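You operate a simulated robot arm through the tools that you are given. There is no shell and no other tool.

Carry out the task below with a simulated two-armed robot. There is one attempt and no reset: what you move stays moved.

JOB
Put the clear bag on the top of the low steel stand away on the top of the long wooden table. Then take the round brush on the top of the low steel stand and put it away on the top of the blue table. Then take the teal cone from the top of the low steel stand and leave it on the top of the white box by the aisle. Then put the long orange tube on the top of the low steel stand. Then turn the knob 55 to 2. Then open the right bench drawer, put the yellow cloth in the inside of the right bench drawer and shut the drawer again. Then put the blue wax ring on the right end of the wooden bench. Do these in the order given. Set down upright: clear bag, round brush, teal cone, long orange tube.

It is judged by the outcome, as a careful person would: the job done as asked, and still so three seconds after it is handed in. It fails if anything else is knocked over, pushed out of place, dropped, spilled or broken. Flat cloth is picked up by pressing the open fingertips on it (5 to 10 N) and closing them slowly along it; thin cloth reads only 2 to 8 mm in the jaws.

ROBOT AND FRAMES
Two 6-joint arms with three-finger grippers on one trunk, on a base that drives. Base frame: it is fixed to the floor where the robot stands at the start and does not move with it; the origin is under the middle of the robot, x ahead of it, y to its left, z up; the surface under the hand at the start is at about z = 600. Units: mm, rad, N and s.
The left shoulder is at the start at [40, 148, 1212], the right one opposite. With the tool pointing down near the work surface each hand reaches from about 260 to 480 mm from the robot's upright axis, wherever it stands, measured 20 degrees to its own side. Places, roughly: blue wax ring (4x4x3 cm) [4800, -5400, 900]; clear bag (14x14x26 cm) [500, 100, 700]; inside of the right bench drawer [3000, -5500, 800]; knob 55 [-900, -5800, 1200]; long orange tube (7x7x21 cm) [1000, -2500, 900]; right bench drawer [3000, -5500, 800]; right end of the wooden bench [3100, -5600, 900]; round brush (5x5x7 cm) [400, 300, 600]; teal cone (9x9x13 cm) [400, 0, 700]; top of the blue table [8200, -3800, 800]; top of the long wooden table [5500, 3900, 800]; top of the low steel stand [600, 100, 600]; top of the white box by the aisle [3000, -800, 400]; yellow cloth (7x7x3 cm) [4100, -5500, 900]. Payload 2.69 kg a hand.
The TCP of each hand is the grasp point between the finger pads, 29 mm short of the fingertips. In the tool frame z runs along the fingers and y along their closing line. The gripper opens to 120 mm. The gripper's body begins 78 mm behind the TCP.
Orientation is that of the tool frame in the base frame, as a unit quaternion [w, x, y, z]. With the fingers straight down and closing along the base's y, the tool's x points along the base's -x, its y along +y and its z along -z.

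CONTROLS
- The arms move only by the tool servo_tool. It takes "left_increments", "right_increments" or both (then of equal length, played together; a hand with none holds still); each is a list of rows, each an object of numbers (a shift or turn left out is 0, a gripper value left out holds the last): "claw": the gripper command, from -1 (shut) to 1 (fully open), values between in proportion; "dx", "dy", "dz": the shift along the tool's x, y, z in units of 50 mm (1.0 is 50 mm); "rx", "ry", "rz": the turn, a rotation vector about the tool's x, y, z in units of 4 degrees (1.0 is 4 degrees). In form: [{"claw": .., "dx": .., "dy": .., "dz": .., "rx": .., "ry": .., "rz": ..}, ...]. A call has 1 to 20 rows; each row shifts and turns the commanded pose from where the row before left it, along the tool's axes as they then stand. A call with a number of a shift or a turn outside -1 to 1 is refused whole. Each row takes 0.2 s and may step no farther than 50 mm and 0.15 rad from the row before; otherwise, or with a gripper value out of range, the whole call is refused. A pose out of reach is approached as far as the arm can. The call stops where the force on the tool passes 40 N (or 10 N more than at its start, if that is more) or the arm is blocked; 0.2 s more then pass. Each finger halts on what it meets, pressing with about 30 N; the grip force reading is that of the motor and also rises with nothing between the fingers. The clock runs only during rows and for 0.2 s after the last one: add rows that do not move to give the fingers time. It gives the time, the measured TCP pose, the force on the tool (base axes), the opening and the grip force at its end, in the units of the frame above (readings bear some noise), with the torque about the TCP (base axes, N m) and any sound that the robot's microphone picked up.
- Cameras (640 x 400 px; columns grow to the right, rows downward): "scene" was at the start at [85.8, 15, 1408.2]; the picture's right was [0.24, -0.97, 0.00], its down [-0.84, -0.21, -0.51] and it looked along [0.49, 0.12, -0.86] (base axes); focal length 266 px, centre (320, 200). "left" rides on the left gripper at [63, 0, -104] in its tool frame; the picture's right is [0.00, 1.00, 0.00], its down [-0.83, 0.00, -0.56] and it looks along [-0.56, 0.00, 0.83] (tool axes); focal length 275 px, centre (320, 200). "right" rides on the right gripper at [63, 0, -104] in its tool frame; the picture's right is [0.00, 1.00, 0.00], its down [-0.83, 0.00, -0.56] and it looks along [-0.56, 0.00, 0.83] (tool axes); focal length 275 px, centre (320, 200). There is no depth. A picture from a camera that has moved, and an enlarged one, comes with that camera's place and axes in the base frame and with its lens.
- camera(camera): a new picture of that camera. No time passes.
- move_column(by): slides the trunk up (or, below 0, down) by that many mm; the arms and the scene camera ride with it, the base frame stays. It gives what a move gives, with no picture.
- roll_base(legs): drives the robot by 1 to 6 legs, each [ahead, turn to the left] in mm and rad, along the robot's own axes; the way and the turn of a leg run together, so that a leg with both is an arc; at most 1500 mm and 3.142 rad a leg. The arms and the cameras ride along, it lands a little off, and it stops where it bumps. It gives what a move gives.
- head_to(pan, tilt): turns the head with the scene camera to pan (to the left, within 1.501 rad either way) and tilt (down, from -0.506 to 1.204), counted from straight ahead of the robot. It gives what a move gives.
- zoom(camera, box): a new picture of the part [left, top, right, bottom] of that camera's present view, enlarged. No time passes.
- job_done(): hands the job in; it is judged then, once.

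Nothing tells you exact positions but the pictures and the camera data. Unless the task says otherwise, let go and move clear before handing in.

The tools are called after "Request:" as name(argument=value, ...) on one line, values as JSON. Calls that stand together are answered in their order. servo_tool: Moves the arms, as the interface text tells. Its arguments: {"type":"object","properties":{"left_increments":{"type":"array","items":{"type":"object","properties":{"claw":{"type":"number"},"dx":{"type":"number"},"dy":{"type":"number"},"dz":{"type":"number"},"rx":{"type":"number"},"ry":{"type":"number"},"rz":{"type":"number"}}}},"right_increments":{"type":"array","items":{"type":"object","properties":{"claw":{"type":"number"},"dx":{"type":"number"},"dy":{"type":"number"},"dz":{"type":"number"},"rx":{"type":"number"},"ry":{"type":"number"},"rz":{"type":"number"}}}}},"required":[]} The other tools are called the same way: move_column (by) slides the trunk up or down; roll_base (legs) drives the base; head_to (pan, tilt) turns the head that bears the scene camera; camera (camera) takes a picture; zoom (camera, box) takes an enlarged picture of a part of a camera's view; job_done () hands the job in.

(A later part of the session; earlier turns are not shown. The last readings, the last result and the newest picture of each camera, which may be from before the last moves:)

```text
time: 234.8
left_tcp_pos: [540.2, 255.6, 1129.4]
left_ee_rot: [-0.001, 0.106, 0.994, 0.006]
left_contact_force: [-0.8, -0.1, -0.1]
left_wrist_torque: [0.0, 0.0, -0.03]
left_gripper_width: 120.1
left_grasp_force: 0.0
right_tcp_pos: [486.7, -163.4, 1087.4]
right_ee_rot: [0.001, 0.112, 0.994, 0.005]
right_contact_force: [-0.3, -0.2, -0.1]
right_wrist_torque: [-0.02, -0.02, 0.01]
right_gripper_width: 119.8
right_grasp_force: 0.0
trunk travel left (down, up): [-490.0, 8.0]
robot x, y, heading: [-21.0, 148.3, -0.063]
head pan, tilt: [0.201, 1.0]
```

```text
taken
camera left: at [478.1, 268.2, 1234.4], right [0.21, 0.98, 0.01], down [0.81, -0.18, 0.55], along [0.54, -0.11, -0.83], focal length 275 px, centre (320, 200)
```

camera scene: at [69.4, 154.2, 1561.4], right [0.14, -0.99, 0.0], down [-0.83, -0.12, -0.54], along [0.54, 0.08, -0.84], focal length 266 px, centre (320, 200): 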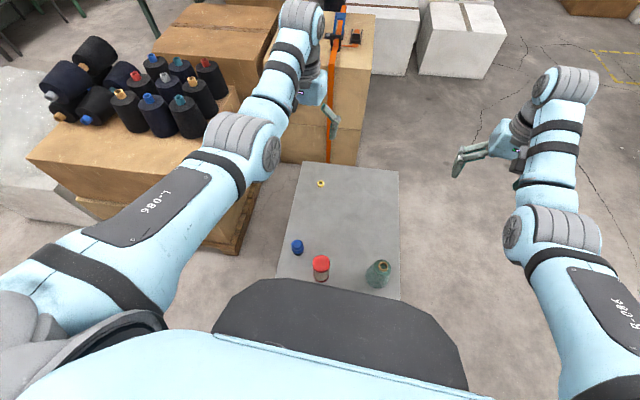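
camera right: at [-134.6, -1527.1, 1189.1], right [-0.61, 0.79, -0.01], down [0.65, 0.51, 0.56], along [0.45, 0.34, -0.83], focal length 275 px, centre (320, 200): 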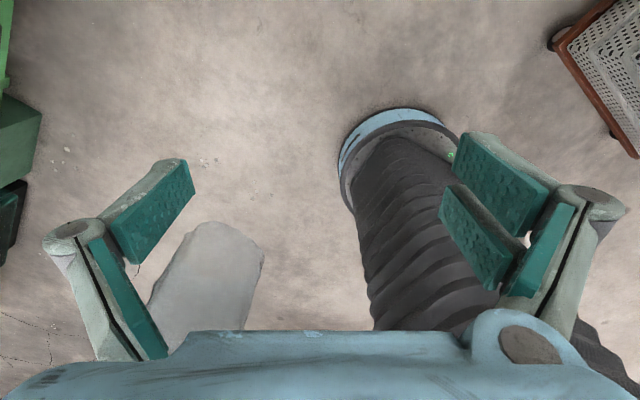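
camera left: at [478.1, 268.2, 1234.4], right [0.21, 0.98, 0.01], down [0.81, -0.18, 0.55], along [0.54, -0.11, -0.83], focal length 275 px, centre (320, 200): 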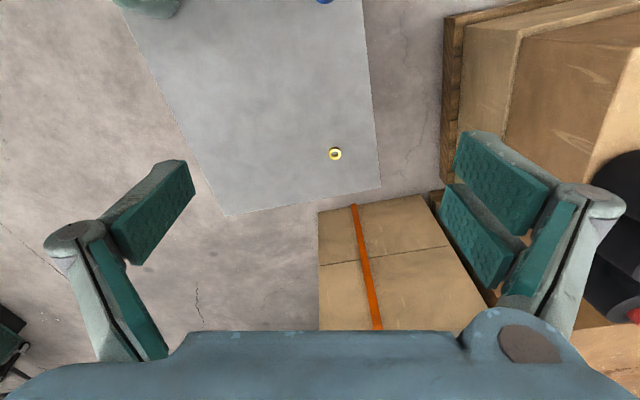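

Back at the stand at about (-20, 148). The brush is at about (440, 293). I'll lower the trunk and bring the left hand over the brush for a close look.

Request:
move_column(by=-150)

Request:
servo_tool(left_increments=[{"dz": 0.9}, {"dz": 0.9}, {"dz": 0.9}, {"dx": 0.7}, {"dx": 0.7}, {"dx": 0.4, "dy": 0.15}, {"dx": 0}])

Request:
camera(camera="left")

Request:
zoom(camera="scene", box=[260, 200, 420, 300])

```text
time: 236.6
left_tcp_pos: [540.5, 255.8, 979.4]
left_ee_rot: [-0.002, 0.106, 0.994, 0.006]
left_contact_force: [0.2, -0.6, 0.4]
left_wrist_torque: [-0.03, 0.0, 0.0]
left_gripper_width: 120.2
left_grasp_force: 0.2
right_tcp_pos: [487.3, -162.2, 934.9]
right_ee_rot: [0.002, 0.113, 0.994, 0.004]
right_contact_force: [-0.2, 0.4, -0.5]
right_wrist_torque: [-0.04, 0.02, 0.01]
right_gripper_width: 120.0
right_grasp_force: 0.0
trunk travel left (down, up): [-340.0, 158.0]
robot x, y, heading: [-21.8, 146.6, -0.057]
head pan, tilt: [0.201, 1.0]
```

```text
time: 238.2
left_tcp_pos: [448.5, 285.0, 845.2]
left_ee_rot: [-0.002, 0.105, 0.994, 0.006]
left_contact_force: [0.2, 0.5, 0.4]
left_wrist_torque: [0.02, 0.02, 0.01]
left_gripper_width: 119.9
left_grasp_force: 0.1
left hand out of reach, approached as far as the arm can: row 3
right_tcp_pos: [487.0, -164.4, 935.5]
right_ee_rot: [0.001, 0.112, 0.994, 0.006]
right_contact_force: [0.5, -0.5, -0.7]
right_wrist_torque: [-0.01, 0.0, 0.05]
right_gripper_width: 120.0
right_grasp_force: 0.0
trunk travel left (down, up): [-340.0, 158.0]
robot x, y, heading: [-19.9, 147.1, -0.059]
head pan, tilt: [0.201, 1.0]
```

```text
taken
camera left: at [385.4, 297.3, 949.4], right [0.21, 0.98, 0.01], down [0.81, -0.18, 0.55], along [0.54, -0.11, -0.83], focal length 275 px, centre (320, 200)
```

left: 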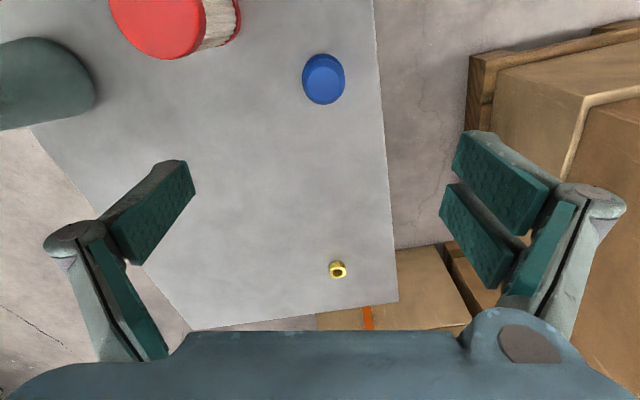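

```text
4.00 times, centred on (340, 250) of scene
camera zoom: at [70.4, 154.3, 1410.8], right [0.14, -0.99, 0.0], down [-0.83, -0.12, -0.54], along [0.53, 0.08, -0.84], focal length 1063 px, centre (240, 0)
```

zoom: 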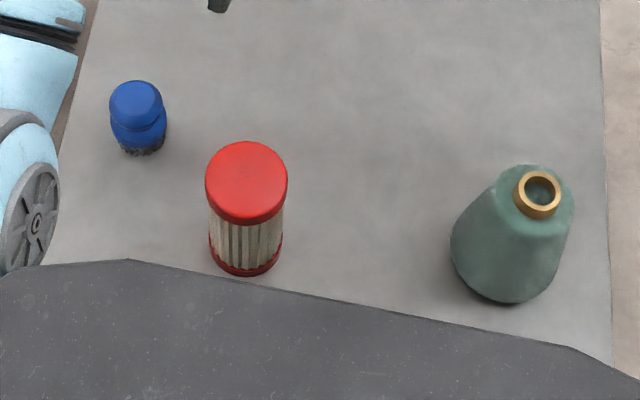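

The brush centre is at about (436, 293). Lining up and descending so the pads sit at mid-brush height.

Request:
servo_tool(left_increments=[{"dx": 0.28, "dy": 0.1}, {"dz": 0.8}, {"dz": 0.8}, {"dz": 0.8}, {"dz": 0.6}, {"dx": 0}])

Request:
camera(camera="left")

```text
time: 239.6
left_tcp_pos: [440.4, 292.4, 691.6]
left_ee_rot: [-0.001, 0.104, 0.995, 0.006]
left_contact_force: [0.0, 0.2, 0.0]
left_wrist_torque: [-0.03, -0.01, -0.01]
left_gripper_width: 120.1
left_grasp_force: 0.1
left hand out of reach, approached as far as the arm can: row 1
right_tcp_pos: [486.9, -163.7, 935.9]
right_ee_rot: [0.001, 0.112, 0.994, 0.005]
right_contact_force: [1.5, -0.2, -0.5]
right_wrist_torque: [0.03, -0.03, -0.01]
right_gripper_width: 120.0
right_grasp_force: 0.0
trunk travel left (down, up): [-340.0, 158.0]
robot x, y, heading: [-18.0, 145.8, -0.061]
head pan, tilt: [0.201, 1.0]
```

```text
taken
camera left: at [377.1, 303.6, 796.9], right [0.21, 0.98, 0.01], down [0.81, -0.18, 0.55], along [0.54, -0.11, -0.83], focal length 275 px, centre (320, 200)
```

left: 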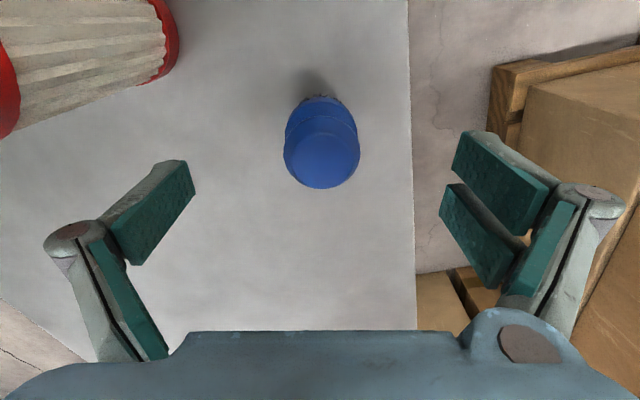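

Request:
servo_tool(left_increments=[{"dx": 0.08, "dz": 0.4}, {"dz": 0.44}, {"dz": 0}, {"claw": 0.3}, {"claw": 0}, {"claw": -0.2}, {"claw": -0.4}, {"claw": -0.6}, {"claw": -0.8}, {"claw": -1}, {"claw": -1}])

Request:
camera(camera="left")

```text
time: 242.0
left_tcp_pos: [435.8, 294.2, 650.4]
left_ee_rot: [-0.002, 0.105, 0.994, 0.006]
left_contact_force: [0.0, 0.0, 0.1]
left_wrist_torque: [0.01, -0.02, 0.0]
left_gripper_width: 44.4
left_grasp_force: 30.0
right_tcp_pos: [486.4, -162.8, 936.1]
right_ee_rot: [0.002, 0.112, 0.994, 0.005]
right_contact_force: [0.5, -0.2, 0.8]
right_wrist_torque: [0.01, -0.03, 0.04]
right_gripper_width: 119.9
right_grasp_force: 0.0
trunk travel left (down, up): [-340.0, 158.0]
robot x, y, heading: [-20.0, 147.3, -0.054]
head pan, tilt: [0.201, 1.0]
```

```text
taken
camera left: at [372.9, 307.2, 753.8], right [0.21, 0.98, 0.01], down [0.81, -0.18, 0.55], along [0.54, -0.11, -0.83], focal length 275 px, centre (320, 200)
```

left: 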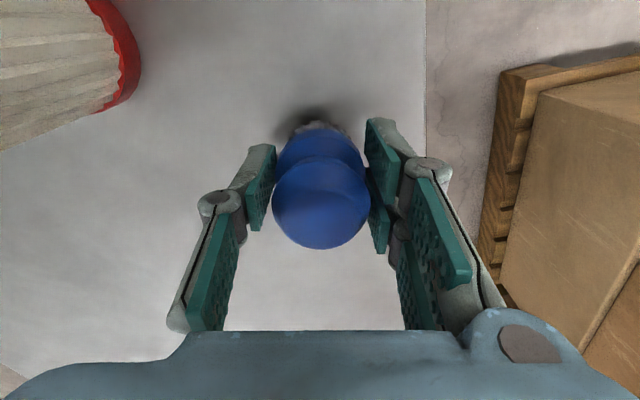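

Gripped at 44 mm, with the grip about 50 mm above the brush base. Lifting, raising the trunk and looking.

Request:
servo_tool(left_increments=[{"dz": -0.3}, {"dz": -0.7}, {"dz": -0.8}, {"dz": -0.8}, {"dz": -0.8}, {"dz": 0}])

Request:
move_column(by=150)

Request:
zoom(camera="scene", box=[240, 100, 420, 300])

Request:
camera(camera="left")

```text
time: 243.4
left_tcp_pos: [433.7, 296.8, 818.4]
left_ee_rot: [-0.002, 0.107, 0.994, 0.007]
left_contact_force: [0.7, 0.0, -0.5]
left_wrist_torque: [0.01, 0.01, 0.0]
left_gripper_width: 44.8
left_grasp_force: 30.2
right_tcp_pos: [486.5, -163.1, 936.7]
right_ee_rot: [0.002, 0.113, 0.994, 0.005]
right_contact_force: [0.0, -0.2, 0.3]
right_wrist_torque: [0.0, 0.0, 0.04]
right_gripper_width: 120.3
right_grasp_force: 0.0
trunk travel left (down, up): [-340.0, 158.0]
robot x, y, heading: [-21.5, 144.4, -0.057]
head pan, tilt: [0.201, 1.0]
```

```text
time: 245.1
left_tcp_pos: [433.2, 295.5, 967.6]
left_ee_rot: [-0.001, 0.106, 0.994, 0.006]
left_contact_force: [-0.4, 0.9, -0.2]
left_wrist_torque: [0.0, 0.0, 0.04]
left_gripper_width: 44.7
left_grasp_force: 29.7
right_tcp_pos: [486.3, -163.5, 1085.1]
right_ee_rot: [0.001, 0.113, 0.994, 0.006]
right_contact_force: [-0.1, 0.0, -1.1]
right_wrist_torque: [-0.02, 0.02, -0.01]
right_gripper_width: 119.9
right_grasp_force: 0.0
trunk travel left (down, up): [-490.0, 8.0]
robot x, y, heading: [-18.6, 148.6, -0.058]
head pan, tilt: [0.201, 1.0]
```

```text
2.00 times, centred on (330, 200) of scene
camera zoom: at [70.3, 154.4, 1561.6], right [0.14, -0.99, 0.0], down [-0.83, -0.12, -0.54], along [0.53, 0.08, -0.84], focal length 532 px, centre (300, 200)
```

zoom: 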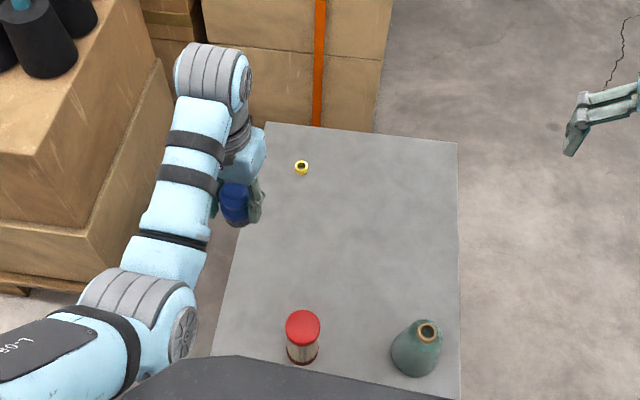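

```text
taken
camera left: at [371.3, 308.6, 1073.1], right [0.21, 0.98, 0.01], down [0.81, -0.18, 0.55], along [0.54, -0.11, -0.83], focal length 275 px, centre (320, 200)
```

left: 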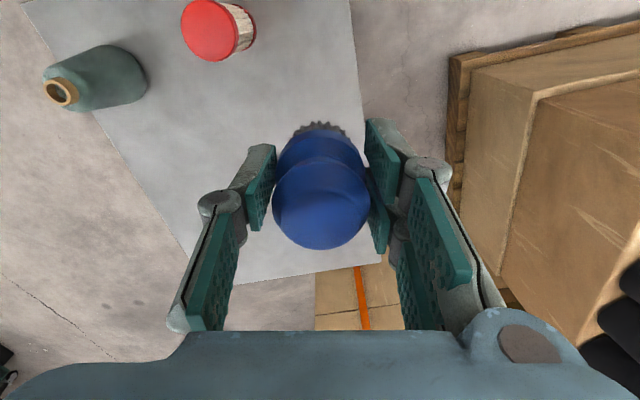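

Request:
roll_base(legs=[[-130, 0], [0, -1.51], [530, 0]])

Request:
roll_base(legs=[[0, 0.5], [626, 0], [0, 0.8]])

```text
time: 252.7
left_tcp_pos: [50.8, -803.3, 968.7]
left_ee_rot: [0.004, 0.75, 0.661, 0.004]
left_contact_force: [0.4, -0.1, 0.7]
left_wrist_torque: [-0.03, 0.0, 0.03]
left_gripper_width: 44.2
left_grasp_force: 30.1
right_tcp_pos: [-403.0, -896.4, 1087.2]
right_ee_rot: [0.005, 0.755, 0.656, 0.002]
right_contact_force: [0.9, -0.3, -0.2]
right_wrist_torque: [-0.03, -0.02, 0.0]
right_gripper_width: 120.0
right_grasp_force: 0.0
trunk travel left (down, up): [-490.0, 8.0]
robot x, y, heading: [-137.6, -366.8, -1.547]
head pan, tilt: [0.201, 1.0]
```

```text
time: 259.7
left_tcp_pos: [649.2, -860.9, 967.2]
left_ee_rot: [-0.002, 0.208, 0.978, 0.006]
left_contact_force: [-0.7, -0.4, -0.4]
left_wrist_torque: [0.0, -0.01, 0.0]
left_gripper_width: 44.7
left_grasp_force: 29.8
right_tcp_pos: [605.2, -1323.6, 1086.8]
right_ee_rot: [0.001, 0.217, 0.976, 0.005]
right_contact_force: [-0.1, -0.4, 0.2]
right_wrist_torque: [-0.01, 0.04, -0.06]
right_gripper_width: 119.9
right_grasp_force: 0.1
trunk travel left (down, up): [-490.0, 8.0]
robot x, y, heading: [176.1, -911.6, -0.273]
head pan, tilt: [0.201, 1.0]
```

Request:
roll_base(legs=[[0, -0.01], [1245, 0], [1245, 0], [0, 0.29], [1065, 0], [1065, 0]])

Request:
head_to(pan=-0.4, tilt=0.3)

Request:
camera(camera="scene")

```text
time: 283.4
left_tcp_pos: [5177.7, -1375.9, 968.5]
left_ee_rot: [-0.001, 0.068, 0.998, 0.006]
left_contact_force: [-0.4, 0.2, 0.4]
left_wrist_torque: [0.0, -0.01, -0.03]
left_gripper_width: 44.6
left_grasp_force: 30.1
right_tcp_pos: [5265.1, -1831.1, 1086.5]
right_ee_rot: [0.001, 0.075, 0.997, 0.005]
right_contact_force: [0.5, -0.7, -0.1]
right_wrist_torque: [-0.01, -0.04, 0.03]
right_gripper_width: 119.9
right_grasp_force: 0.0
trunk travel left (down, up): [-490.0, 8.0]
robot x, y, heading: [4737.7, -1556.5, 0.018]
head pan, tilt: [0.201, 1.0]
```

```text
time: 284.5
left_tcp_pos: [5178.5, -1376.3, 967.3]
left_ee_rot: [-0.003, 0.068, 0.998, 0.005]
left_contact_force: [0.7, 0.3, 0.1]
left_wrist_torque: [-0.02, 0.01, 0.0]
left_gripper_width: 44.5
left_grasp_force: 30.0
right_tcp_pos: [5264.6, -1831.0, 1084.9]
right_ee_rot: [0.001, 0.074, 0.997, 0.005]
right_contact_force: [0.7, 0.1, 0.3]
right_wrist_torque: [0.0, 0.0, 0.0]
right_gripper_width: 119.9
right_grasp_force: 0.1
trunk travel left (down, up): [-490.0, 8.0]
robot x, y, heading: [4735.7, -1559.7, 0.014]
head pan, tilt: [-0.4, 0.3]
```

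```text
taken
camera scene: at [4844.6, -1594.6, 1620.8], right [-0.37, -0.93, 0.0], down [-0.28, 0.11, -0.95], along [0.89, -0.36, -0.3], focal length 266 px, centre (320, 200)
```

scene: 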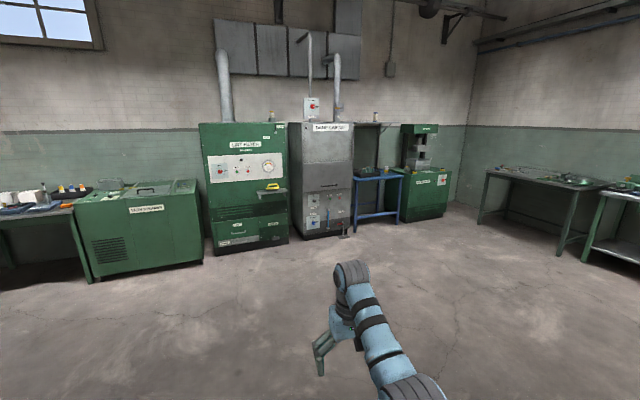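

Request:
zoom(camera="scene", box=[280, 110, 460, 250])

```text
2.86 times, centred on (370, 180) of scene
camera zoom: at [4844.6, -1594.6, 1620.8], right [-0.37, -0.93, 0.0], down [-0.28, 0.11, -0.95], along [0.89, -0.36, -0.3], focal length 759 px, centre (177, 257)
```

zoom: 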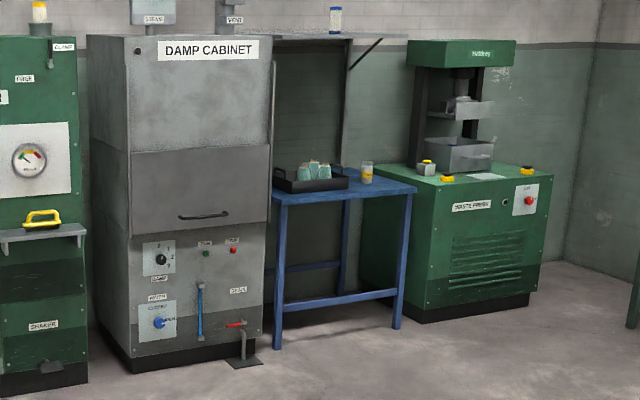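

The blue table's top front edge is near x = 7980, y from about -3400 to -4200, with a free strip in front of the tray. I'll swing wide of the brown boxes and line up facing it.

Request:
roll_base(legs=[[0, -0.21], [850, 0], [850, 0], [0, -1.12], [1000, 0], [1000, 0]])

Request:
roll_base(legs=[[0, 1.32]])

Request:
head_to(pan=0, tilt=0.5)

Request:
camera(camera="scene")

```text
time: 306.3
left_tcp_pos: [7187.4, -4196.3, 968.6]
left_ee_rot: [0.003, 0.668, 0.745, 0.006]
left_contact_force: [0.8, 1.3, -0.6]
left_wrist_torque: [-0.03, -0.01, 0.0]
left_gripper_width: 44.4
left_grasp_force: 29.7
right_tcp_pos: [6767.4, -4389.6, 1086.2]
right_ee_rot: [0.005, 0.674, 0.739, 0.002]
right_contact_force: [-0.9, -0.3, -0.3]
right_wrist_torque: [0.01, 0.01, -0.01]
right_gripper_width: 120.0
right_grasp_force: 0.2
trunk travel left (down, up): [-490.0, 8.0]
robot x, y, heading: [6905.8, -3813.9, -1.313]
head pan, tilt: [-0.4, 0.3]
```

```text
time: 309.9
left_tcp_pos: [7347.7, -3636.3, 968.0]
left_ee_rot: [-0.002, 0.075, 0.997, 0.006]
left_contact_force: [-0.6, -0.5, -1.0]
left_wrist_torque: [-0.01, 0.01, 0.03]
left_gripper_width: 44.5
left_grasp_force: 29.7
right_tcp_pos: [7428.9, -4093.6, 1086.8]
right_ee_rot: [0.001, 0.082, 0.997, 0.006]
right_contact_force: [0.0, -0.5, -0.2]
right_wrist_torque: [-0.01, 0.0, -0.03]
right_gripper_width: 120.0
right_grasp_force: 0.1
trunk travel left (down, up): [-490.0, 8.0]
robot x, y, heading: [6907.1, -3812.9, -0.003]
head pan, tilt: [-0.4, 0.3]
```

```text
time: 310.8
left_tcp_pos: [7347.2, -3635.8, 967.7]
left_ee_rot: [-0.002, 0.075, 0.997, 0.005]
left_contact_force: [1.1, 0.4, -1.4]
left_wrist_torque: [0.03, 0.01, 0.04]
left_gripper_width: 44.7
left_grasp_force: 29.6
right_tcp_pos: [7429.7, -4091.6, 1086.1]
right_ee_rot: [0.001, 0.082, 0.997, 0.005]
right_contact_force: [-0.6, 0.1, -0.8]
right_wrist_torque: [0.02, -0.02, 0.02]
right_gripper_width: 120.0
right_grasp_force: 0.1
trunk travel left (down, up): [-490.0, 8.0]
robot x, y, heading: [6905.1, -3811.0, 0.006]
head pan, tilt: [0.0, 0.499]
```

```text
taken
camera scene: at [7016.8, -3813.9, 1602.5], right [0.0, -1.0, 0.0], down [-0.48, 0.0, -0.88], along [0.88, 0.0, -0.48], focal length 266 px, centre (320, 200)
```

scene: 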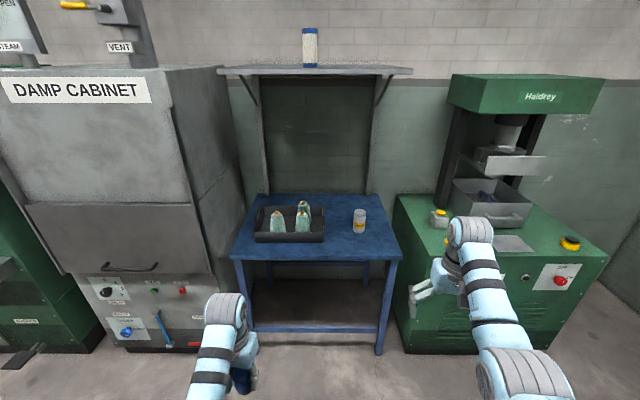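

The blue table spans x 7942–8571, y -4182 to -3419, with the tray to the left and the yellow-cap jar at about (8165, -4020). I'll set the brush in the free front area at about (8040, -3925).

Request:
roll_base(legs=[[0, -0.165], [690, 0], [0, 0.16]])

Request:
head_to(pan=0, tilt=0.8)

Request:
camera(camera="scene")

Request:
camera(camera="left")

```text
time: 315.9
left_tcp_pos: [8035.8, -3771.4, 968.4]
left_ee_rot: [-0.002, 0.09, 0.996, 0.006]
left_contact_force: [-0.1, -0.6, -1.9]
left_wrist_torque: [-0.02, -0.03, -0.01]
left_gripper_width: 44.3
left_grasp_force: 30.4
right_tcp_pos: [8104.4, -4228.9, 1087.3]
right_ee_rot: [0.002, 0.097, 0.995, 0.006]
right_contact_force: [-0.5, -0.2, -0.4]
right_wrist_torque: [0.05, -0.04, 0.0]
right_gripper_width: 120.1
right_grasp_force: 0.1
trunk travel left (down, up): [-490.0, 8.0]
robot x, y, heading: [7587.5, -3934.7, -0.029]
head pan, tilt: [0.0, 0.499]
```

```text
time: 316.7
left_tcp_pos: [8036.4, -3769.1, 967.9]
left_ee_rot: [-0.003, 0.09, 0.996, 0.005]
left_contact_force: [0.6, -0.6, -0.5]
left_wrist_torque: [0.01, -0.01, -0.03]
left_gripper_width: 44.5
left_grasp_force: 30.0
right_tcp_pos: [8105.0, -4226.6, 1087.3]
right_ee_rot: [0.003, 0.097, 0.995, 0.004]
right_contact_force: [1.3, 1.2, 0.3]
right_wrist_torque: [0.0, -0.02, 0.0]
right_gripper_width: 120.0
right_grasp_force: 0.1
trunk travel left (down, up): [-490.0, 8.0]
robot x, y, heading: [7589.4, -3933.1, -0.025]
head pan, tilt: [0.0, 0.799]
```

```text
taken
camera scene: at [7690.3, -3936.3, 1576.5], right [-0.03, -1.0, 0.0], down [-0.72, 0.02, -0.7], along [0.7, -0.02, -0.72], focal length 266 px, centre (320, 200)
```

scene: 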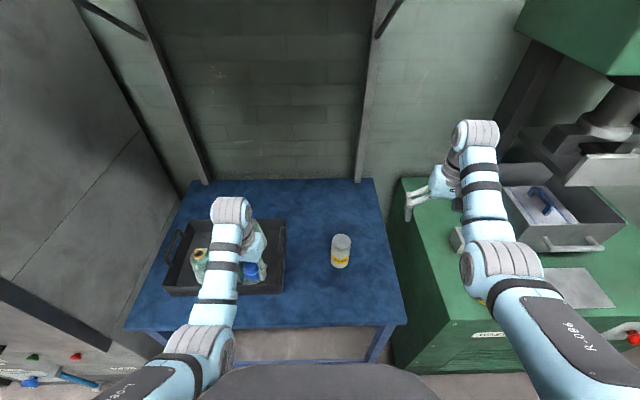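

```text
taken
camera left: at [7974.2, -3758.8, 1072.8], right [0.18, 0.98, 0.01], down [0.82, -0.16, 0.55], along [0.54, -0.09, -0.83], focal length 275 px, centre (320, 200)
```

left: 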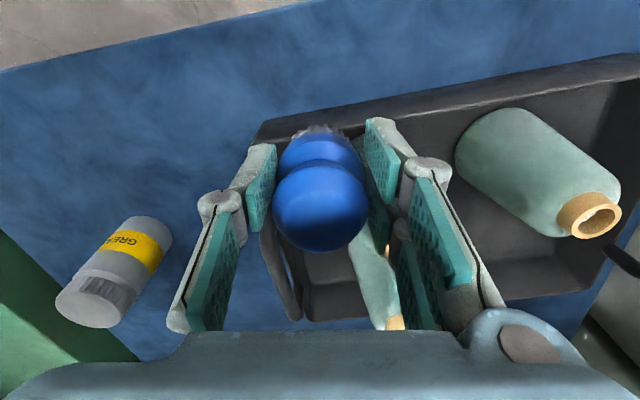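

Request:
servo_tool(left_increments=[{"dy": -0.8, "dx": -0.15}, {"dy": -0.8, "dx": -0.15}, {"dy": -0.8, "dx": -0.15}, {"dy": -0.83, "dx": -0.14}, {"dy": 0}])

Request:
camera(camera="scene")

Request:
camera(camera="left")

```text
time: 318.1
left_tcp_pos: [8064.4, -3866.5, 948.4]
left_ee_rot: [-0.002, 0.066, 0.997, 0.034]
left_contact_force: [0.1, 0.8, -0.2]
left_wrist_torque: [-0.04, -0.03, -0.03]
left_gripper_width: 44.6
left_grasp_force: 30.4
left hand out of reach, approached as far as the arm can: row 4
right_tcp_pos: [8104.9, -4227.6, 1087.8]
right_ee_rot: [0.003, 0.097, 0.995, 0.005]
right_contact_force: [-0.2, 0.9, 0.2]
right_wrist_torque: [-0.02, 0.03, -0.02]
right_gripper_width: 120.0
right_grasp_force: 0.1
trunk travel left (down, up): [-490.0, 8.0]
robot x, y, heading: [7590.3, -3931.3, -0.024]
head pan, tilt: [0.0, 0.799]
stopped in row 5 (left hand): the arm was blocked; the commanded pose is now the measured one
```

```text
taken
camera scene: at [7689.7, -3935.4, 1576.5], right [-0.03, -1.0, 0.0], down [-0.72, 0.02, -0.7], along [0.7, -0.02, -0.72], focal length 266 px, centre (320, 200)
```

scene: 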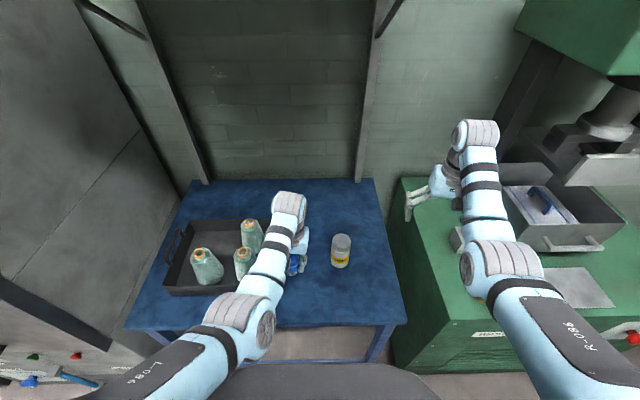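

```text
taken
camera left: at [8001.9, -3865.3, 1054.7], right [0.14, 0.99, 0.07], down [0.82, -0.15, 0.55], along [0.55, -0.02, -0.83], focal length 275 px, centre (320, 200)
```

left: 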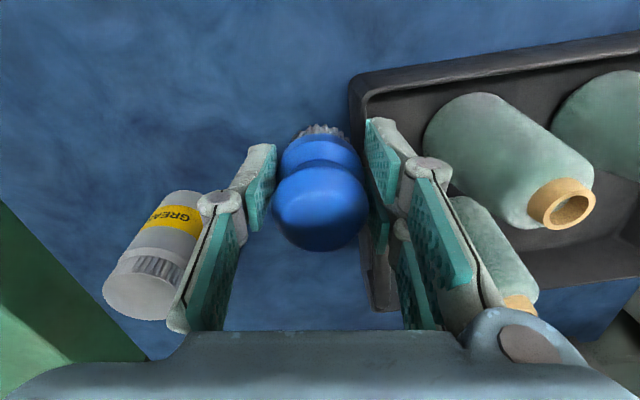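

The left arm hit its inward limit and tilted by about 4°. I'll ease it back left and straighten it, draw the right hand inward, then turn the base slightly instead.

Request:
servo_tool(left_increments=[{"dy": 0.5}, {"rx": 0.5}, {"rx": 0.47}, {"dy": 0}], right_increments=[{"dy": 0.5}, {"dy": 0.5}, {"dy": 0.5}, {"dy": 0.5}])

Request:
camera(camera="scene")

```text
time: 319.1
left_tcp_pos: [8067.0, -3847.0, 949.4]
left_ee_rot: [-0.006, 0.067, 0.998, -0.003]
left_contact_force: [-0.5, 0.4, -0.6]
left_wrist_torque: [0.02, 0.04, 0.0]
left_gripper_width: 44.5
left_grasp_force: 29.7
right_tcp_pos: [8125.0, -4127.5, 1088.5]
right_ee_rot: [0.002, 0.097, 0.995, 0.004]
right_contact_force: [0.4, 0.8, 0.5]
right_wrist_torque: [0.0, 0.01, 0.02]
right_gripper_width: 120.0
right_grasp_force: 0.0
trunk travel left (down, up): [-490.0, 8.0]
robot x, y, heading: [7587.9, -3933.7, -0.022]
head pan, tilt: [0.0, 0.799]
```

```text
taken
camera scene: at [7690.6, -3935.7, 1576.5], right [-0.03, -1.0, 0.0], down [-0.72, 0.02, -0.7], along [0.7, -0.02, -0.72], focal length 266 px, centre (320, 200)
```

scene: 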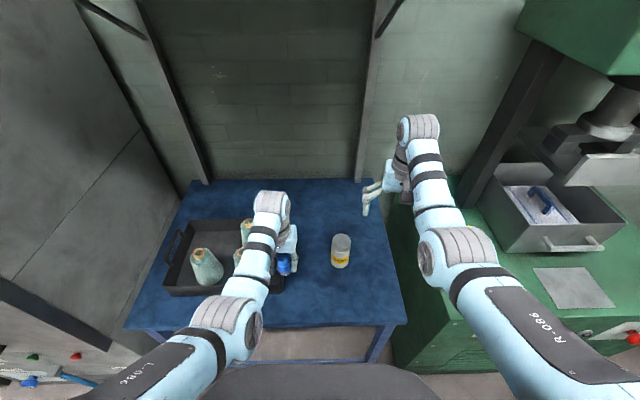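

Request:
roll_base(legs=[[-40, 0], [0, -0.175]])

Request:
camera(camera="left")

Request:
camera(camera="scene")

```text
time: 320.7
left_tcp_pos: [8038.4, -3928.9, 949.0]
left_ee_rot: [-0.006, 0.154, 0.988, -0.004]
left_contact_force: [0.2, 0.0, -0.1]
left_wrist_torque: [0.01, 0.03, 0.01]
left_gripper_width: 44.4
left_grasp_force: 30.2
right_tcp_pos: [8047.2, -4215.9, 1087.6]
right_ee_rot: [0.002, 0.183, 0.983, 0.003]
right_contact_force: [0.1, 0.1, -0.4]
right_wrist_torque: [-0.01, 0.01, -0.01]
right_gripper_width: 120.1
right_grasp_force: 0.1
trunk travel left (down, up): [-490.0, 8.0]
robot x, y, heading: [7553.2, -3929.6, -0.204]
head pan, tilt: [0.0, 0.799]
```

```text
taken
camera left: at [7978.9, -3908.3, 1054.3], right [0.31, 0.95, -0.01], down [0.8, -0.25, 0.55], along [0.52, -0.18, -0.84], focal length 275 px, centre (320, 200)
```

left: 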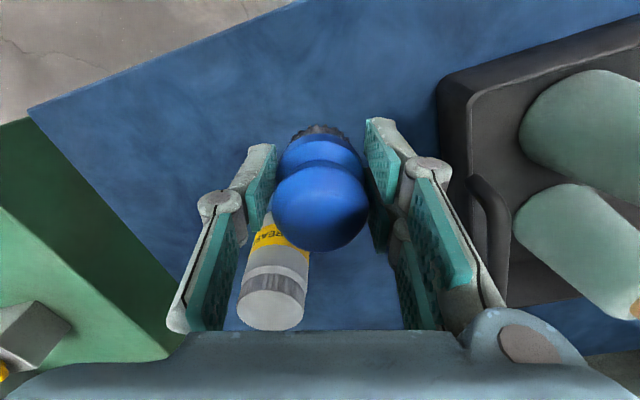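

```text
taken
camera scene: at [7653.8, -3949.9, 1576.2], right [-0.2, -0.98, 0.0], down [-0.7, 0.14, -0.7], along [0.68, -0.14, -0.72], focal length 266 px, centre (320, 200)
```

scene: 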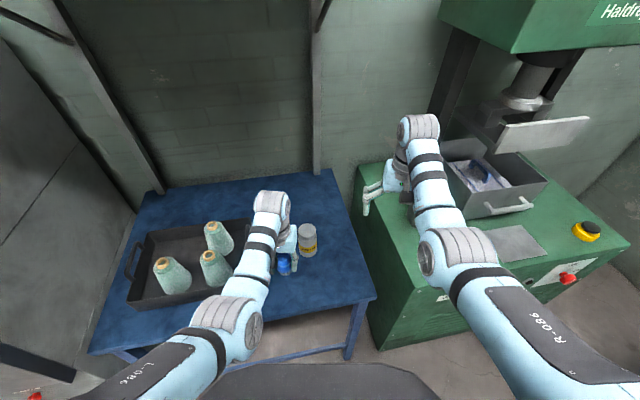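

The brush is over free table top, clear of the tray and the jar. Lowering gently until it touches.

Request:
servo_tool(left_increments=[{"dz": 0.5}, {"dz": 0.5}, {"dz": 0.4}, {"dz": 0.2}, {"dz": 0.1}, {"dz": 0}])

Request:
camera(camera="left")

```text
time: 322.1
left_tcp_pos: [8035.3, -3930.7, 865.0]
left_ee_rot: [-0.006, 0.154, 0.988, -0.002]
left_contact_force: [-0.3, 0.3, -1.1]
left_wrist_torque: [0.03, 0.01, 0.0]
left_gripper_width: 44.4
left_grasp_force: 29.5
right_tcp_pos: [8044.1, -4216.9, 1088.2]
right_ee_rot: [0.003, 0.183, 0.983, 0.004]
right_contact_force: [0.4, -0.3, 0.0]
right_wrist_torque: [-0.02, 0.03, 0.0]
right_gripper_width: 119.9
right_grasp_force: 0.2
trunk travel left (down, up): [-490.0, 8.0]
robot x, y, heading: [7549.4, -3930.4, -0.203]
head pan, tilt: [0.0, 0.799]
```

```text
taken
camera left: at [7975.0, -3910.0, 970.0], right [0.31, 0.95, -0.01], down [0.8, -0.26, 0.55], along [0.52, -0.17, -0.84], focal length 275 px, centre (320, 200)
```

left: 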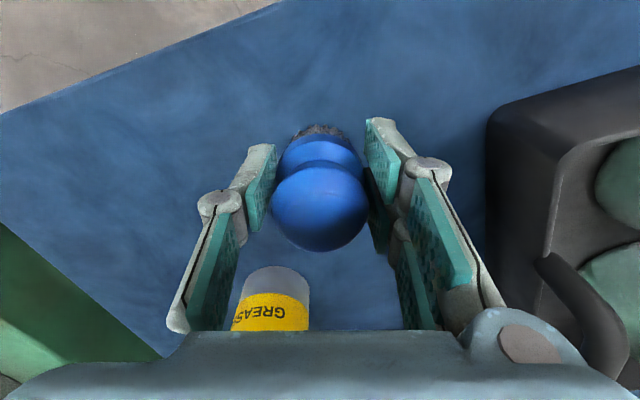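

Request:
servo_tool(left_increments=[{"dz": 0.08}, {"dz": 0.08}, {"dz": 0.06}, {"dz": 0}])

```text
time: 323.1
left_tcp_pos: [8034.8, -3930.4, 854.9]
left_ee_rot: [-0.006, 0.154, 0.988, -0.001]
left_contact_force: [-0.6, 0.1, -0.8]
left_wrist_torque: [0.02, 0.01, -0.02]
left_gripper_width: 44.3
left_grasp_force: 29.9
right_tcp_pos: [8044.4, -4216.3, 1087.3]
right_ee_rot: [0.003, 0.183, 0.983, 0.004]
right_contact_force: [0.4, -0.1, 0.8]
right_wrist_torque: [-0.03, 0.02, 0.0]
right_gripper_width: 119.9
right_grasp_force: 0.0
trunk travel left (down, up): [-490.0, 8.0]
robot x, y, heading: [7549.3, -3930.0, -0.203]
head pan, tilt: [0.0, 0.799]
```

Request:
servo_tool(left_increments=[{"dz": 0.06}, {"dz": 0.04}, {"dz": 0}])

```text
time: 323.9
left_tcp_pos: [8031.0, -3929.5, 851.9]
left_ee_rot: [-0.006, 0.154, 0.988, -0.001]
left_contact_force: [0.2, -0.3, -0.9]
left_wrist_torque: [0.02, -0.01, 0.0]
left_gripper_width: 44.3
left_grasp_force: 30.1
left hand out of reach, approached as far as the arm can: row 2
right_tcp_pos: [8043.2, -4217.6, 1087.6]
right_ee_rot: [0.002, 0.183, 0.983, 0.005]
right_contact_force: [1.1, 0.5, 0.5]
right_wrist_torque: [-0.02, 0.02, -0.01]
right_gripper_width: 120.2
right_grasp_force: 0.0
trunk travel left (down, up): [-490.0, 8.0]
robot x, y, heading: [7550.3, -3930.7, -0.202]
head pan, tilt: [0.0, 0.799]
```

The arm is at full stretch, so I'll lower with the trunk in small steps.

Request:
move_column(by=-6)

```text
time: 324.4
left_tcp_pos: [8031.2, -3929.8, 848.6]
left_ee_rot: [-0.003, 0.154, 0.988, -0.002]
left_contact_force: [-2.0, 0.7, 21.8]
left_wrist_torque: [-0.02, -0.15, -0.01]
left_gripper_width: 44.4
left_grasp_force: 29.6
right_tcp_pos: [8042.6, -4217.1, 1082.8]
right_ee_rot: [0.003, 0.183, 0.983, 0.005]
right_contact_force: [-0.1, -0.7, 0.1]
right_wrist_torque: [0.0, 0.05, 0.0]
right_gripper_width: 120.1
right_grasp_force: 0.1
trunk travel left (down, up): [-484.0, 14.0]
robot x, y, heading: [7552.4, -3929.9, -0.206]
head pan, tilt: [0.0, 0.799]
```

Contact at 22 N, so the brush is on the table. Opening slowly.

Request:
servo_tool(left_increments=[{"claw": -0.25}, {"claw": -0.2}, {"claw": -0.1}, {"claw": 0}, {"claw": 0.15}, {"claw": 0.3}, {"claw": 0.45}, {"claw": 0.45}, {"claw": 0.45}])

Request:
camera(camera="left")

```text
time: 326.4
left_tcp_pos: [8032.4, -3929.8, 847.8]
left_ee_rot: [-0.005, 0.154, 0.988, -0.002]
left_contact_force: [0.6, -1.0, 0.0]
left_wrist_torque: [-0.03, 0.01, 0.0]
left_gripper_width: 87.0
left_grasp_force: 0.1
right_tcp_pos: [8044.0, -4217.1, 1082.5]
right_ee_rot: [0.003, 0.183, 0.983, 0.005]
right_contact_force: [0.2, 0.2, -0.4]
right_wrist_torque: [-0.03, -0.01, 0.02]
right_gripper_width: 120.0
right_grasp_force: 0.0
trunk travel left (down, up): [-484.0, 14.0]
robot x, y, heading: [7549.7, -3935.1, -0.202]
head pan, tilt: [0.0, 0.799]
```

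```text
taken
camera left: at [7972.8, -3909.2, 952.7], right [0.31, 0.95, -0.01], down [0.8, -0.26, 0.55], along [0.52, -0.17, -0.84], focal length 275 px, centre (320, 200)
```

left: 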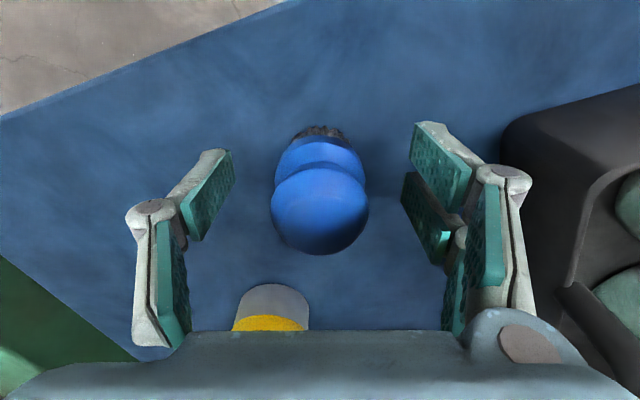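

The brush stands free. Rising straight up and backing off.

Request:
servo_tool(left_increments=[{"dz": -0.3}, {"dz": -0.5}, {"dz": -0.8}, {"dz": -0.6}, {"dz": 0}])

Request:
camera(camera="left")

Request:
roll_base(legs=[[-400, 0]])

Request:
camera(camera="scene")

```text
time: 327.6
left_tcp_pos: [8031.9, -3929.5, 956.5]
left_ee_rot: [-0.006, 0.153, 0.988, -0.002]
left_contact_force: [0.0, 0.2, 0.4]
left_wrist_torque: [-0.03, 0.0, 0.0]
left_gripper_width: 87.1
left_grasp_force: 0.1
right_tcp_pos: [8044.5, -4217.3, 1082.5]
right_ee_rot: [0.003, 0.183, 0.983, 0.005]
right_contact_force: [-0.4, 0.5, 0.7]
right_wrist_torque: [-0.01, 0.0, 0.01]
right_gripper_width: 119.7
right_grasp_force: 0.0
trunk travel left (down, up): [-484.0, 14.0]
robot x, y, heading: [7547.0, -3935.6, -0.199]
head pan, tilt: [0.0, 0.799]
```

```text
taken
camera left: at [7972.2, -3909.7, 1062.2], right [0.31, 0.95, -0.01], down [0.8, -0.26, 0.55], along [0.52, -0.17, -0.84], focal length 275 px, centre (320, 200)
```

left: 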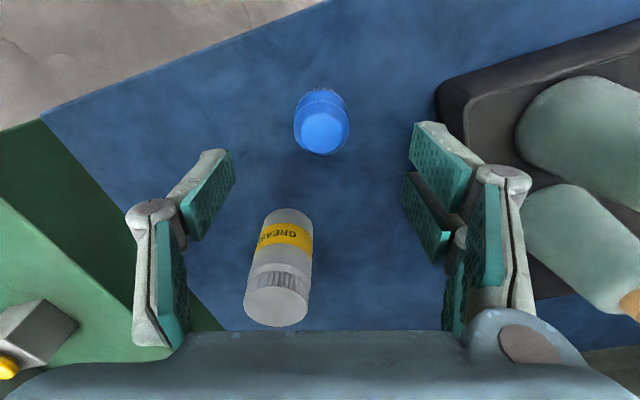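

```text
time: 330.2
left_tcp_pos: [7630.1, -3845.7, 955.1]
left_ee_rot: [-0.006, 0.151, 0.988, -0.002]
left_contact_force: [1.1, 1.4, 0.4]
left_wrist_torque: [0.02, 0.02, -0.01]
left_gripper_width: 87.2
left_grasp_force: 0.0
right_tcp_pos: [7645.2, -4133.1, 1080.3]
right_ee_rot: [0.002, 0.179, 0.984, 0.005]
right_contact_force: [0.0, -1.7, -0.3]
right_wrist_torque: [-0.01, 0.03, -0.01]
right_gripper_width: 119.7
right_grasp_force: 0.2
trunk travel left (down, up): [-484.0, 14.0]
robot x, y, heading: [7148.3, -3851.8, -0.196]
head pan, tilt: [0.0, 0.799]
```

```text
taken
camera scene: at [7249.3, -3871.7, 1570.5], right [-0.19, -0.98, 0.0], down [-0.7, 0.14, -0.7], along [0.68, -0.14, -0.72], focal length 266 px, centre (320, 200)
```

scene: 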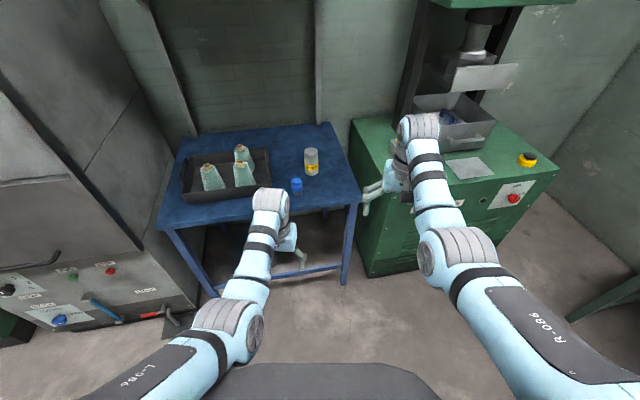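

The brush is upright on the blue table and nothing else was touched. Heading back to the stand for the teal cone.

Request:
roll_base(legs=[[0, 2.133], [1045, 0], [1045, 0], [0, 1.013], [866, 0], [866, 0]])

```text
time: 356.6
left_tcp_pos: [4210.7, -1644.8, 956.5]
left_ee_rot: [-0.002, 0.99, -0.14, 0.005]
left_contact_force: [0.3, -0.2, -0.5]
left_wrist_torque: [0.03, 0.05, 0.01]
left_gripper_width: 87.0
left_grasp_force: 0.1
right_tcp_pos: [4190.1, -1357.5, 1082.5]
right_ee_rot: [0.004, 0.986, -0.168, -0.004]
right_contact_force: [-0.3, -0.8, 0.1]
right_wrist_torque: [0.0, 0.05, 0.0]
right_gripper_width: 120.0
right_grasp_force: 0.1
trunk travel left (down, up): [-484.0, 14.0]
robot x, y, heading: [4691.5, -1626.6, 2.97]
head pan, tilt: [0.0, 0.799]
```

Request:
roll_base(legs=[[0, 0.145], [1061, 0], [1061, 0], [0, -0.24], [1248, 0], [1248, 0]])

```text
time: 380.5
left_tcp_pos: [-357.9, -926.9, 957.6]
left_ee_rot: [-0.002, 0.985, -0.172, 0.004]
left_contact_force: [0.2, -0.1, 0.9]
left_wrist_torque: [-0.03, 0.02, -0.01]
left_gripper_width: 87.2
left_grasp_force: 0.0
right_tcp_pos: [-360.1, -638.2, 1082.5]
right_ee_rot: [0.004, 0.98, -0.201, -0.003]
right_contact_force: [0.1, -0.2, 0.2]
right_wrist_torque: [0.02, 0.04, -0.01]
right_gripper_width: 119.8
right_grasp_force: 0.0
trunk travel left (down, up): [-484.0, 14.0]
robot x, y, heading: [121.8, -942.7, 2.902]
head pan, tilt: [0.0, 0.799]
```

Request:
roll_base(legs=[[0, -0.881], [625, 0], [0, -0.45], [500, 0]])

Request:
roll_base(legs=[[0, -1.571]])

```text
time: 390.1
left_tcp_pos: [-266.9, 569.8, 957.0]
left_ee_rot: [-0.001, -0.675, 0.738, -0.004]
left_contact_force: [-0.3, -0.3, 0.6]
left_wrist_torque: [0.01, -0.03, -0.02]
left_gripper_width: 87.1
left_grasp_force: 0.1
right_tcp_pos: [13.4, 644.0, 1083.9]
right_ee_rot: [-0.001, -0.653, 0.757, 0.006]
right_contact_force: [0.3, -0.2, -0.1]
right_wrist_torque: [0.03, 0.03, -0.01]
right_gripper_width: 119.9
right_grasp_force: 0.0
trunk travel left (down, up): [-484.0, 14.0]
robot x, y, heading: [-156.0, 102.1, 1.591]
head pan, tilt: [0.0, 0.799]
```

```text
time: 394.3
left_tcp_pos: [311.3, 209.5, 955.2]
left_ee_rot: [-0.005, 0.043, 0.999, -0.003]
left_contact_force: [0.4, 0.8, -0.1]
left_wrist_torque: [0.02, 0.0, 0.0]
left_gripper_width: 86.9
left_grasp_force: 0.1
right_tcp_pos: [387.2, -68.2, 1083.0]
right_ee_rot: [0.002, 0.073, 0.997, 0.005]
right_contact_force: [0.2, 0.4, -0.2]
right_wrist_torque: [0.01, -0.01, -0.03]
right_gripper_width: 119.9
right_grasp_force: 0.2
trunk travel left (down, up): [-484.0, 14.0]
robot x, y, heading: [-156.6, 101.6, 0.017]
head pan, tilt: [0.0, 0.799]
```

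Request:
roll_base(legs=[[117, 0]])

Request:
move_column(by=-100)

Request:
head_to(pan=-0.1, tilt=1.05)

Request:
camera(camera="scene")

Request:
camera(camera="right")

```text
time: 395.5
left_tcp_pos: [420.6, 212.3, 961.8]
left_ee_rot: [0.001, 0.043, 0.999, -0.002]
left_contact_force: [-0.8, -0.8, 0.3]
left_wrist_torque: [0.05, -0.07, 0.04]
left_gripper_width: 86.8
left_grasp_force: 0.1
right_tcp_pos: [494.4, -65.4, 1089.4]
right_ee_rot: [0.009, 0.072, 0.997, 0.006]
right_contact_force: [-0.3, 0.6, -0.3]
right_wrist_torque: [0.0, 0.01, 0.0]
right_gripper_width: 120.2
right_grasp_force: 0.0
trunk travel left (down, up): [-484.0, 14.0]
robot x, y, heading: [-41.1, 105.7, 0.025]
head pan, tilt: [0.0, 0.799]
```

```text
time: 396.8
left_tcp_pos: [428.9, 213.1, 856.3]
left_ee_rot: [-0.004, 0.043, 0.999, -0.003]
left_contact_force: [-0.5, -0.1, -0.3]
left_wrist_torque: [0.03, -0.01, 0.02]
left_gripper_width: 87.0
left_grasp_force: 0.0
right_tcp_pos: [504.4, -65.9, 982.6]
right_ee_rot: [0.003, 0.072, 0.997, 0.005]
right_contact_force: [-0.4, -0.1, -0.3]
right_wrist_torque: [-0.04, -0.01, 0.02]
right_gripper_width: 120.1
right_grasp_force: 0.1
trunk travel left (down, up): [-384.0, 114.0]
robot x, y, heading: [-38.4, 102.8, 0.025]
head pan, tilt: [0.0, 0.799]
```

```text
time: 397.6
left_tcp_pos: [428.5, 212.6, 855.9]
left_ee_rot: [-0.004, 0.043, 0.999, -0.002]
left_contact_force: [0.2, -1.8, -0.4]
left_wrist_torque: [-0.02, 0.01, -0.02]
left_gripper_width: 86.7
left_grasp_force: 0.0
right_tcp_pos: [505.2, -65.6, 982.7]
right_ee_rot: [0.003, 0.073, 0.997, 0.005]
right_contact_force: [0.7, -0.4, 0.9]
right_wrist_torque: [0.01, -0.02, 0.01]
right_gripper_width: 119.9
right_grasp_force: 0.0
trunk travel left (down, up): [-384.0, 114.0]
robot x, y, heading: [-38.5, 104.0, 0.019]
head pan, tilt: [-0.099, 1.051]
```

```text
taken
camera scene: at [47.4, 98.2, 1451.7], right [-0.08, -1.0, 0.0], down [-0.86, 0.07, -0.5], along [0.5, -0.04, -0.87], focal length 266 px, centre (320, 200)
```

scene: 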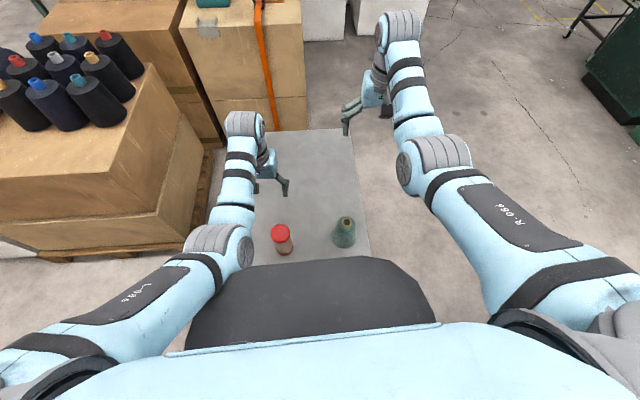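

```text
taken
camera right: at [441.3, -58.7, 1084.7], right [0.14, 0.99, 0.01], down [0.82, -0.12, 0.56], along [0.56, -0.07, -0.83], focal length 275 px, centre (320, 200)
```

right: 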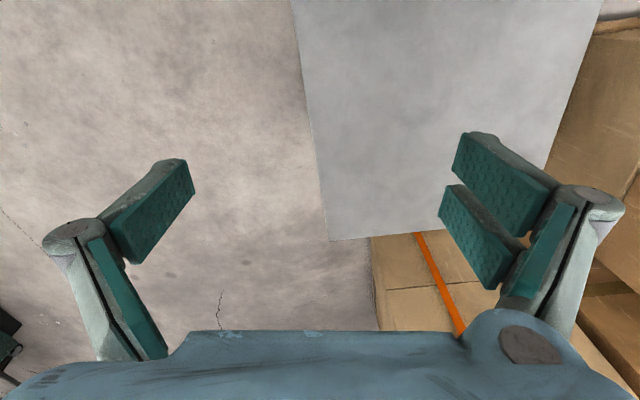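

The cone is at about (376, -9). I'll bring the right hand down and over it.

Request:
servo_tool(right_increments=[{"dz": 0.9}, {"dz": 0.9}, {"dz": 0.9}, {"dz": 0.9}, {"dx": 0.9, "dy": 0.25}, {"dx": 0.9, "dy": 0.25}, {"dx": 0.9, "dy": 0.27}, {"dx": 0}])

Request:
camera(camera="right")

Request:
zoom(camera="scene", box=[240, 120, 420, 270])

```text
time: 399.6
left_tcp_pos: [428.7, 212.6, 855.8]
left_ee_rot: [-0.005, 0.044, 0.999, -0.003]
left_contact_force: [-0.3, 1.0, 0.4]
left_wrist_torque: [0.0, -0.02, 0.03]
left_gripper_width: 87.0
left_grasp_force: 0.0
right_tcp_pos: [365.6, -38.6, 810.5]
right_ee_rot: [0.012, 0.082, 0.996, -0.025]
right_contact_force: [0.2, 0.1, 0.4]
right_wrist_torque: [0.05, -0.01, 0.01]
right_gripper_width: 120.0
right_grasp_force: 0.1
right hand out of reach, approached as far as the arm can: row 4
trunk travel left (down, up): [-384.0, 114.0]
robot x, y, heading: [-39.8, 104.7, 0.024]
head pan, tilt: [-0.099, 1.051]
stopped in row 8 (right hand): the arm was blocked; the commanded pose is now the measured one
```

```text
taken
camera right: at [301.2, -25.6, 910.3], right [0.16, 0.99, -0.05], down [0.81, -0.1, 0.58], along [0.57, -0.13, -0.81], focal length 275 px, centre (320, 200)
```

right: 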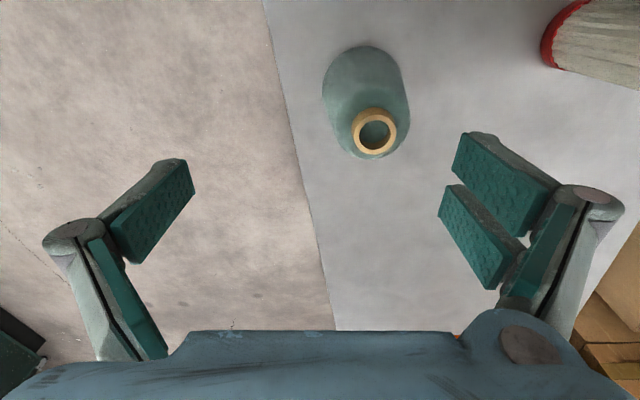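

```text
2.67 times, centred on (330, 195) of scene
camera zoom: at [47.4, 98.8, 1451.6], right [-0.08, -1.0, 0.0], down [-0.87, 0.07, -0.5], along [0.5, -0.04, -0.87], focal length 709 px, centre (293, 213)
```

zoom: 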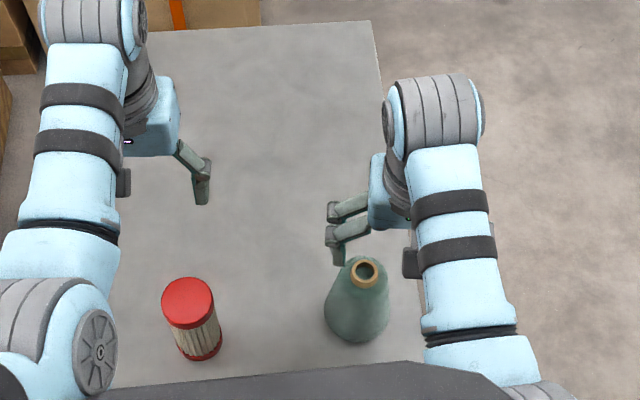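

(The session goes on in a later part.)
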